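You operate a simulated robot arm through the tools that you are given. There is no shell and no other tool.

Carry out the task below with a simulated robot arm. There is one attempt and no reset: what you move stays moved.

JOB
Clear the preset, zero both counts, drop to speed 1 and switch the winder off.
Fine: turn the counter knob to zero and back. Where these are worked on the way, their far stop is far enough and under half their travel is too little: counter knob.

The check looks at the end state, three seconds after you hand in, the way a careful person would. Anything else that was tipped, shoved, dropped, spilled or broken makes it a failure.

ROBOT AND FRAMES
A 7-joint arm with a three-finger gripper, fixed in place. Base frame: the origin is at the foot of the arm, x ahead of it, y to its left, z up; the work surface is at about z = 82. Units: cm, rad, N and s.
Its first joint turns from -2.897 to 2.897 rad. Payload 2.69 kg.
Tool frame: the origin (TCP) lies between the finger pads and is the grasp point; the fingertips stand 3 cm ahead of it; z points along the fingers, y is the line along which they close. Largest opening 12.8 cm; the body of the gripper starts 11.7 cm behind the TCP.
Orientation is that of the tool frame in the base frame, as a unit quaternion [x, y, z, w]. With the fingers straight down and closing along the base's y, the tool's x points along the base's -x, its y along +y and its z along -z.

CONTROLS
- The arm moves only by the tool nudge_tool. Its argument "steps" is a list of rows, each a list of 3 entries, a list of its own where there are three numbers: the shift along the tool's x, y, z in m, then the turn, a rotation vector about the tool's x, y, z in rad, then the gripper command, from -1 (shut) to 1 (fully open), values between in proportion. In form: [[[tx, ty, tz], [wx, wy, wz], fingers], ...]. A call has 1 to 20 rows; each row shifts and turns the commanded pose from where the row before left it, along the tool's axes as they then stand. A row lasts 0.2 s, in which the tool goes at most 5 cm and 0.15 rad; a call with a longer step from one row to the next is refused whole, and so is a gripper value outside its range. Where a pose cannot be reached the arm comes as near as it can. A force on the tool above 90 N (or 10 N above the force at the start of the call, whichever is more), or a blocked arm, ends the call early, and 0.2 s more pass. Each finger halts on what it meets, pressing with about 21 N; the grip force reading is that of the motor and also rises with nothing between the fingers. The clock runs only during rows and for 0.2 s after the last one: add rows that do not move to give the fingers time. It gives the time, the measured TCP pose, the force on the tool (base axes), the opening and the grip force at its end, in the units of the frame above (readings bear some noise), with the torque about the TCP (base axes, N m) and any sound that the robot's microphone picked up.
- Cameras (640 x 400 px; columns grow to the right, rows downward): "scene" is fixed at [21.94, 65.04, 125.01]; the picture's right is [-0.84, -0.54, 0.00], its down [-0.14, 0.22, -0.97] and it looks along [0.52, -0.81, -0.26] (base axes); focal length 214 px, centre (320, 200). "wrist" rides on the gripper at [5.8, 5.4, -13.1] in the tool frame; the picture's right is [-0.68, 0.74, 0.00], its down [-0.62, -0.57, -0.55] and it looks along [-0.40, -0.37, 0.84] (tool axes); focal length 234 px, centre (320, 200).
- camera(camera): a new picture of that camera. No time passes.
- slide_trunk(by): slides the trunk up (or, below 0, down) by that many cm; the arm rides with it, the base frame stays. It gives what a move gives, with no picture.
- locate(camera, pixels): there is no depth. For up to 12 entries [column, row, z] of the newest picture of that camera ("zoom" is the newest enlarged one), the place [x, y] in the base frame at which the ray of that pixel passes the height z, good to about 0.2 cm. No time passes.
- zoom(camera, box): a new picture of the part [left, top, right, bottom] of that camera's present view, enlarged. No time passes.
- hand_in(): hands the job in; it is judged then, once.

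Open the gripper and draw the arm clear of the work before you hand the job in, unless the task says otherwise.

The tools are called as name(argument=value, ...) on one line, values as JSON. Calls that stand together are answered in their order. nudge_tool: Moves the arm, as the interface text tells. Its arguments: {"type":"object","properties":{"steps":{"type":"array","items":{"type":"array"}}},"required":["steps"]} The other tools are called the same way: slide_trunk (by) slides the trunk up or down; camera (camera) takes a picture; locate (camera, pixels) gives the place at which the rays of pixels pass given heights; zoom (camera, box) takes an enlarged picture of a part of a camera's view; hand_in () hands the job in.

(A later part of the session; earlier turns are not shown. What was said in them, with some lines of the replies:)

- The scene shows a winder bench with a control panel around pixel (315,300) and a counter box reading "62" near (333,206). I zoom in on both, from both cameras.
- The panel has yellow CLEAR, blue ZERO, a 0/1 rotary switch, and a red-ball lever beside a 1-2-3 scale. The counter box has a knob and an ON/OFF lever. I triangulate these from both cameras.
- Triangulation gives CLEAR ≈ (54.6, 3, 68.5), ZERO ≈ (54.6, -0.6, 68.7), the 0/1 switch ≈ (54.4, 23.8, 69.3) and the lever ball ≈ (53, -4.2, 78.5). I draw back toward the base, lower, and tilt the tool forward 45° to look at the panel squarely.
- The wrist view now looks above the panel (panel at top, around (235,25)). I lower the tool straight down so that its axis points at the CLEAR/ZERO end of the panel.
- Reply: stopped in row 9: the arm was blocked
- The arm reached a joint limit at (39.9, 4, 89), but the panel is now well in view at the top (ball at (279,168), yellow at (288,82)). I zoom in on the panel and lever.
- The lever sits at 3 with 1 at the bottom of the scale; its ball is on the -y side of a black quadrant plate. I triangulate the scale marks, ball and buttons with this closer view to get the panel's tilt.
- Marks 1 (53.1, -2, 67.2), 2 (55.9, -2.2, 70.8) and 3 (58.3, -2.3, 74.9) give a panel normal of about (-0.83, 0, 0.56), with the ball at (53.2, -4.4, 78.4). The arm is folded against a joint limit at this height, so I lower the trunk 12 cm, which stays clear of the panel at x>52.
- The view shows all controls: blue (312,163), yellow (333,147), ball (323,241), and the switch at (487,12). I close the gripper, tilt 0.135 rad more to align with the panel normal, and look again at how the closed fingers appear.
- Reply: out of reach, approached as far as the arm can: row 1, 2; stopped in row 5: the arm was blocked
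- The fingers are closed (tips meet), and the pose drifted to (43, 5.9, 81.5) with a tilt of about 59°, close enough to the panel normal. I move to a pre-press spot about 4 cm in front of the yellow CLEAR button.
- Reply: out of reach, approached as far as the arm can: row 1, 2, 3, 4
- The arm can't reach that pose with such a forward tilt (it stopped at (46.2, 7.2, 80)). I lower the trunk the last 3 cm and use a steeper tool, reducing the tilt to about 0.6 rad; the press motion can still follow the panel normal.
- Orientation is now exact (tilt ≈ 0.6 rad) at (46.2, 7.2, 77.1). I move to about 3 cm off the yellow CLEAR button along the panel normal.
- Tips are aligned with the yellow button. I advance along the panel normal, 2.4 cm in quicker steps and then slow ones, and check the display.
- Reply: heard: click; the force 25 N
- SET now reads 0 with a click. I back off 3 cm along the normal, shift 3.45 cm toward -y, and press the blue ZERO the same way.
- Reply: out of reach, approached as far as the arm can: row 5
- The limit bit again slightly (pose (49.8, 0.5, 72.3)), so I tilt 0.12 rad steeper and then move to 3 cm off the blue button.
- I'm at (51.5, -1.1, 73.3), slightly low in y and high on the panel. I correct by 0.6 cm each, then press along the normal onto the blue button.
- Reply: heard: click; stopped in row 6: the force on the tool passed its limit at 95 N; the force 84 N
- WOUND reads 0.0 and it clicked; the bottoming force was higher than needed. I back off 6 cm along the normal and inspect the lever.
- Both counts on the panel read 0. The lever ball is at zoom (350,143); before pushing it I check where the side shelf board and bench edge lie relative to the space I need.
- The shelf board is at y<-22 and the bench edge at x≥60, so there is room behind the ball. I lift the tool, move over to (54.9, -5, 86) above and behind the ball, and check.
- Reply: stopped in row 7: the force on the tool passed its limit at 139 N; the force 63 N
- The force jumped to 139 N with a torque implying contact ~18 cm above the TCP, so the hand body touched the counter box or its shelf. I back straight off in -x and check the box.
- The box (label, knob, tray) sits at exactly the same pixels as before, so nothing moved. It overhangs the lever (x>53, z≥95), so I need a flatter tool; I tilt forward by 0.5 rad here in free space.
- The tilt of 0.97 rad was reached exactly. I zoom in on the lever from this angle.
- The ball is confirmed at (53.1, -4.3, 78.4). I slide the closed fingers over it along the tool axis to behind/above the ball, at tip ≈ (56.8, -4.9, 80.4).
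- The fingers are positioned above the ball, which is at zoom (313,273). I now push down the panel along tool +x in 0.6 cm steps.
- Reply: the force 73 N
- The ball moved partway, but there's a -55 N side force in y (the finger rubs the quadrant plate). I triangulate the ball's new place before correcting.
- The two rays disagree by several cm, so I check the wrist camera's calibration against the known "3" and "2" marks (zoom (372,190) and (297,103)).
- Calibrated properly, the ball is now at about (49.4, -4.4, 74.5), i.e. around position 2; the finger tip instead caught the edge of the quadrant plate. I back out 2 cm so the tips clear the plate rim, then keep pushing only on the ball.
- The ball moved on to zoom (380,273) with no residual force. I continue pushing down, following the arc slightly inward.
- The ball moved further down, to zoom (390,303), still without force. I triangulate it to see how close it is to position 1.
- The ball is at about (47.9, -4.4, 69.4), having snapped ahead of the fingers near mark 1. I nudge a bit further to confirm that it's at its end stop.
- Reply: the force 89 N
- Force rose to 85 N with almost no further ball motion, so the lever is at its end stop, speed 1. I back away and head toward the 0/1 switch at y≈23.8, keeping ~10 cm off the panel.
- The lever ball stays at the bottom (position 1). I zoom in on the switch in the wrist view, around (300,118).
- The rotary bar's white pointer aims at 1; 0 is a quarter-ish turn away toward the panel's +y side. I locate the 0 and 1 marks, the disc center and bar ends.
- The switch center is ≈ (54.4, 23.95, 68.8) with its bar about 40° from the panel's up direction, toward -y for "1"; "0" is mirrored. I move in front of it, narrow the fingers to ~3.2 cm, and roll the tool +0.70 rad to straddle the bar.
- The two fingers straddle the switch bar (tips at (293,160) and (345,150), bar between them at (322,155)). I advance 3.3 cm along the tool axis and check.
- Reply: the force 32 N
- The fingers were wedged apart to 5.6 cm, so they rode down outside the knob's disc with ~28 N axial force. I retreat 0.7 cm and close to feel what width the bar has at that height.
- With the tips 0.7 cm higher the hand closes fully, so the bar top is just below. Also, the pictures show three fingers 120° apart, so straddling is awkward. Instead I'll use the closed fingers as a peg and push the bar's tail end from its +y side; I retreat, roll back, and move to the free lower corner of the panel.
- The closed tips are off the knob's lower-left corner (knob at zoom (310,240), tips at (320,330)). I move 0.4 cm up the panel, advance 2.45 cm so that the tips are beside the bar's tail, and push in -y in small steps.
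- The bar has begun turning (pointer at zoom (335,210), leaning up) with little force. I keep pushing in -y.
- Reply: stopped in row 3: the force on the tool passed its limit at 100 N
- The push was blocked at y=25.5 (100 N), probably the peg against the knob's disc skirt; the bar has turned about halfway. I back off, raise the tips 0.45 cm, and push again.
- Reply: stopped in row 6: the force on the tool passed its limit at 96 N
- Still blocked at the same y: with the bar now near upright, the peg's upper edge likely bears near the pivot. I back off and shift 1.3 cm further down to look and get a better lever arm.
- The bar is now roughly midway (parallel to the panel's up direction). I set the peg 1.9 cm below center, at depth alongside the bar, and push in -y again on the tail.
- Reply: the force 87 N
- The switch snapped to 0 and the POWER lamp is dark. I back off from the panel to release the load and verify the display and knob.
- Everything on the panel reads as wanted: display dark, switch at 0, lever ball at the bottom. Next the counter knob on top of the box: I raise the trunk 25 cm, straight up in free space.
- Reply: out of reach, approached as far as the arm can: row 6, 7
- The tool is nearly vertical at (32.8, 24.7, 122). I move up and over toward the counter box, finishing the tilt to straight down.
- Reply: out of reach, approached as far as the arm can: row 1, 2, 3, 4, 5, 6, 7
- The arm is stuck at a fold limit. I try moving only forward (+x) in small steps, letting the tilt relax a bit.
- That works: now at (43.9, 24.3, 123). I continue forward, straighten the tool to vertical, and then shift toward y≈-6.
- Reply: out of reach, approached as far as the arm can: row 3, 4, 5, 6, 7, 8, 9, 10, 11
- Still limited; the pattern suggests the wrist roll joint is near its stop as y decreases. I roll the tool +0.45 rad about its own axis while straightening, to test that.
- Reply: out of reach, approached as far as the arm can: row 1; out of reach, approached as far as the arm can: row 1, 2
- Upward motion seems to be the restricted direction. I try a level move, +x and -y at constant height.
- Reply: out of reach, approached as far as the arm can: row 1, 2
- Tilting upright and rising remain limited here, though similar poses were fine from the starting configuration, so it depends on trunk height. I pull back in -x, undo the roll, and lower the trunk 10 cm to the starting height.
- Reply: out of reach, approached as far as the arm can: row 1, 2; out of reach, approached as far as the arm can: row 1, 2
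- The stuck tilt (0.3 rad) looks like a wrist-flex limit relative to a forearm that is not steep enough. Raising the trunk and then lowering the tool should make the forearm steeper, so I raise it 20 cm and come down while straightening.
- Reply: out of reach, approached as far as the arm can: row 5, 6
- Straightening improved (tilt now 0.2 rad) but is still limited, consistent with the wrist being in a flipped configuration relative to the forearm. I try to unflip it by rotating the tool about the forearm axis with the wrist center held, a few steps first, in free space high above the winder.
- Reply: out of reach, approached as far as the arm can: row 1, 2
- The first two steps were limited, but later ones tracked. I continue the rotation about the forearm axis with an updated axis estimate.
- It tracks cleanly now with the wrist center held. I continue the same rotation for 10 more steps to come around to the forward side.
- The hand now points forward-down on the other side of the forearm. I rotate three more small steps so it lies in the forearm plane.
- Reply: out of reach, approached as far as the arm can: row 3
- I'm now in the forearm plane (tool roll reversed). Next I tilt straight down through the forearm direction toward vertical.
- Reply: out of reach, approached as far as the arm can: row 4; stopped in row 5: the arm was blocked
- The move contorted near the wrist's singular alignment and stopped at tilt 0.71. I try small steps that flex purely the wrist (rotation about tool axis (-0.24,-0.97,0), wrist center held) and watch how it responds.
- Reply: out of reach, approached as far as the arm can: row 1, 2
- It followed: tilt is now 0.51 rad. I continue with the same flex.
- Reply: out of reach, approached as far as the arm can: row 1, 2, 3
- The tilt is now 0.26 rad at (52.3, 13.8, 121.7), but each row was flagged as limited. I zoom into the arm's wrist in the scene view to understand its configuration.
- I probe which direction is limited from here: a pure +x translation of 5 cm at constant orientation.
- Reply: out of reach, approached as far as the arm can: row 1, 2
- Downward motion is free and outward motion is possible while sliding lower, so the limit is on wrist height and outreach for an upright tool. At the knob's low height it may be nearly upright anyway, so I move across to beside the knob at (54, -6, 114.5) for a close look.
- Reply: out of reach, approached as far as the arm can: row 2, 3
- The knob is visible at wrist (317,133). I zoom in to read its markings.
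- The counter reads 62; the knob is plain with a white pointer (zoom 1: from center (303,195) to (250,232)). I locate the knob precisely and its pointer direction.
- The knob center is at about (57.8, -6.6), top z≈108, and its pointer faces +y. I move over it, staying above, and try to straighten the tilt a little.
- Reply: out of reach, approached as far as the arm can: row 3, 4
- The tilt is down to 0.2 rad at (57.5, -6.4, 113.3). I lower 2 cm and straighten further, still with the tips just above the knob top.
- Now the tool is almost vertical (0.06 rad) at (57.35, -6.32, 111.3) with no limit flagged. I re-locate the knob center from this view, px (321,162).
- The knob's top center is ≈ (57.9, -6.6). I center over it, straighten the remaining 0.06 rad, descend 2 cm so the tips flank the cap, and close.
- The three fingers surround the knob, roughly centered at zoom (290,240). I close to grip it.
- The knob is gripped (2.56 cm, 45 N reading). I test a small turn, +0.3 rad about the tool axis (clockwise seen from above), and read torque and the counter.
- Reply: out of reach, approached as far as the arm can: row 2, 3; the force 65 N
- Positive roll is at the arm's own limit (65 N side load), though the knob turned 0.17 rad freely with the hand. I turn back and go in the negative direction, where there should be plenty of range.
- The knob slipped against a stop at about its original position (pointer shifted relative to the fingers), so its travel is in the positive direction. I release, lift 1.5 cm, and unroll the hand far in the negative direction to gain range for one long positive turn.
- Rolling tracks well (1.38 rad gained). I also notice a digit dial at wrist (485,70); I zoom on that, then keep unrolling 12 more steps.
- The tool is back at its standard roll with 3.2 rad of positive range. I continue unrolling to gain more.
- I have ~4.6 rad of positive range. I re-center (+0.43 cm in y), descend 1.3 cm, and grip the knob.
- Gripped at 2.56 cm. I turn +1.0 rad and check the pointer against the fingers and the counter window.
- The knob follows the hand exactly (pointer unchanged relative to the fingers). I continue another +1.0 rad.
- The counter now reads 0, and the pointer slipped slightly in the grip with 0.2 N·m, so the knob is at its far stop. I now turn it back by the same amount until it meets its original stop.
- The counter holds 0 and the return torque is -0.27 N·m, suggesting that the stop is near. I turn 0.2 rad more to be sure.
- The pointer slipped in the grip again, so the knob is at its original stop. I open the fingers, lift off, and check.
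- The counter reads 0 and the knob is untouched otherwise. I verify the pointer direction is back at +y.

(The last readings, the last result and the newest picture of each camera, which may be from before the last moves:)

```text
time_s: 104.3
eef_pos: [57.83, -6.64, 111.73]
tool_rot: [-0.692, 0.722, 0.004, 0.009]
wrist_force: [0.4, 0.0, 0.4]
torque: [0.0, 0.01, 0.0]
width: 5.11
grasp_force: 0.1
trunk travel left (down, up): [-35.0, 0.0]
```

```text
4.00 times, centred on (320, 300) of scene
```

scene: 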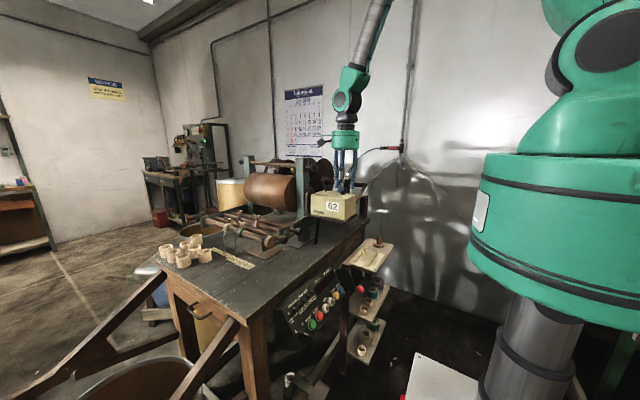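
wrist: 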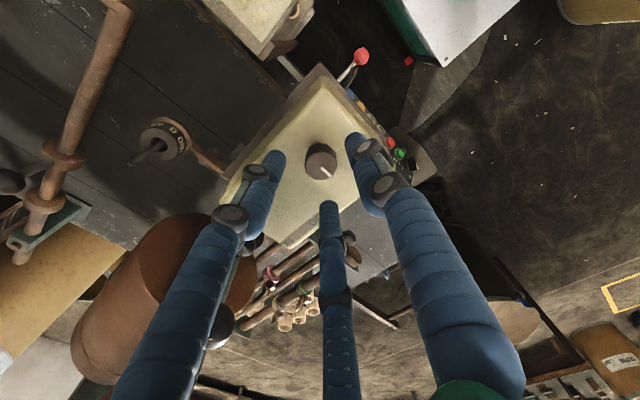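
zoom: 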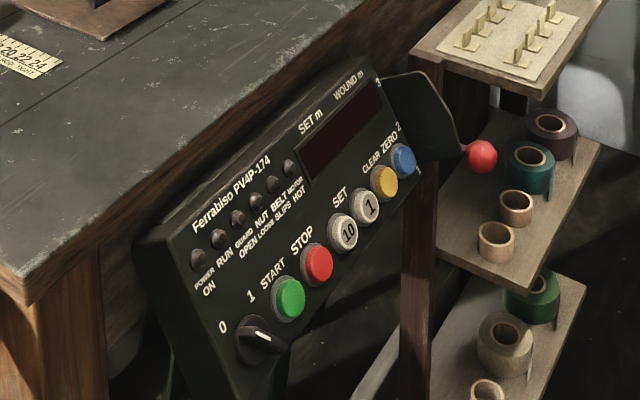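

The pointer faces +y as originally. I double-check the 0/1 switch and lever closely.

zoom(camera="scene", box=[285, 310, 325, 350])

zoom(camera="scene", box=[330, 255, 375, 300])

zoom(camera="wrist", box=[330, 30, 450, 190])

```text
10.00 times, centred on (305, 330) of scene
```

zoom: 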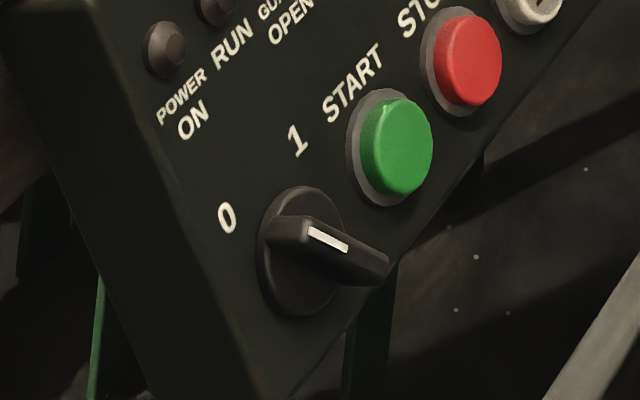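

```text
8.89 times, centred on (352, 278) of scene
```

zoom: 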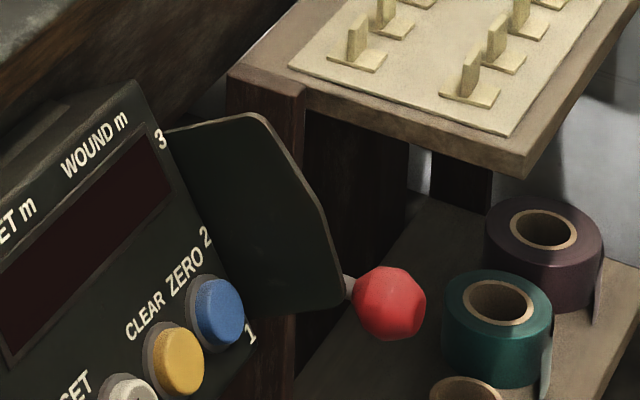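

```text
2.50 times, centred on (390, 110) of wrist
```

zoom: 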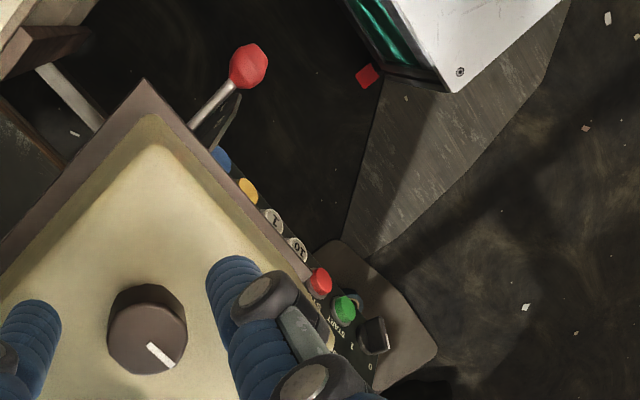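

Everything checks: the switch's white pointer aims at 0, and the lever is at its bottom notch. I retreat toward the base with a gradual forward tilt and slight lift so the arm stays within its limits and clear of the box.

nudge_tool(steps=[[[0, 0.012, -0.004], [0.1, 0, 0], -0.2], [[0, 0.014, -0.004], [0.1, 0, 0], -0.2], [[0, 0.016, -0.006], [0.1, 0, 0], -0.2], [[0, 0, 0], [0, 0, 0], -0.2]])

zoom(camera="scene", box=[285, 130, 405, 230])

```text
time_s: 105.3
eef_pos: [53.46, -6.58, 112.88]
tool_rot: [-0.682, 0.715, -0.105, 0.113]
wrist_force: [-0.4, 0.2, -1.3]
torque: [0.03, 0.0, 0.0]
width: 5.11
grasp_force: 0.1
trunk travel left (down, up): [-35.0, 0.0]
```

```text
4.00 times, centred on (345, 180) of scene
```

zoom: 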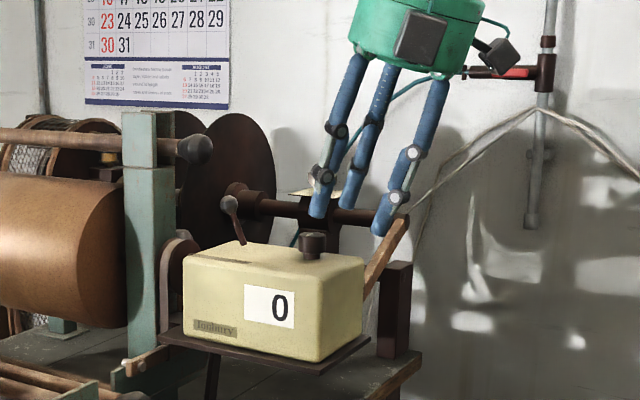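

The hand is clear of the knob and tracking cleanly. I continue backing away and open the gripper fully.

nudge_tool(steps=[[[0, 0.025, -0.008], [0.06, 0, 0], 0], [[0, 0.03, -0.01], [0.06, 0, 0], 0], [[0, 0.03, -0.01], [0.06, 0, 0], 0.5], [[0, 0.03, -0.01], [0.06, 0, 0], 1], [[0, 0, 0], [0, 0, 0], 1], [[0, 0, 0], [0, 0, 0], 1]])

camera(camera="scene")

zoom(camera="scene", box=[270, 150, 390, 350])

```text
time_s: 106.7
eef_pos: [41.35, -6.01, 111.64]
tool_rot: [-0.664, 0.697, -0.188, 0.193]
wrist_force: [0.5, -0.4, -0.1]
torque: [-0.02, -0.11, 0.0]
width: 12.79
grasp_force: 0.0
trunk travel left (down, up): [-35.0, 0.0]
```

```text
taken
```

scene: 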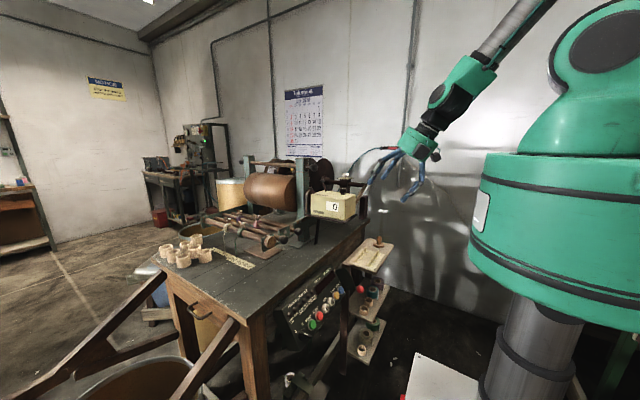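

```text
2.00 times, centred on (330, 250) of scene
```

zoom: 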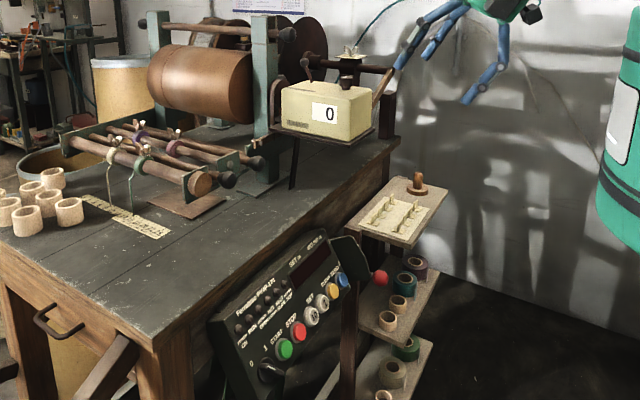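

All end states are visible: counter 0, panel dark with the switch at 0, lever at 1, surroundings undisturbed, and the arm is clear with the gripper open. I hand in.

hand_in()

```text
The job is handed in.
```

I cleared the preset, zeroed both counts, set the speed to 1 and switched the winder off, then handed the job in. I have not seen the result of the check.

- **Preset:** I pressed CLEAR and SET went from 25 to 0.
- **Wound count:** I pressed ZERO and WOUND went from 4.2 to 0.0.
- **Counter:** I turned the knob to its far stop and the counter went from 62 to 0. Turned back to its original stop, it still read 0.
- **Speed:** The lever is down from 3 to 1, at its end stop.
- **Power:** I turned the panel switch to 0, and the display and power lamp went dark.

- **Collision:** On the way to the lever the hand hit the counter box, with a peak of 139 N. In the pictures the box had not moved.
- **High forces:** I reached about 95–100 N on the ZERO button and the power switch. Nothing looked damaged.
- **ON/OFF lever:** I took "switch the winder off" to mean the panel's 0/1 switch, so I left the counter box's own ON/OFF lever alone. It appears to be at ON.

The gripper is open and the arm is clear of the work.
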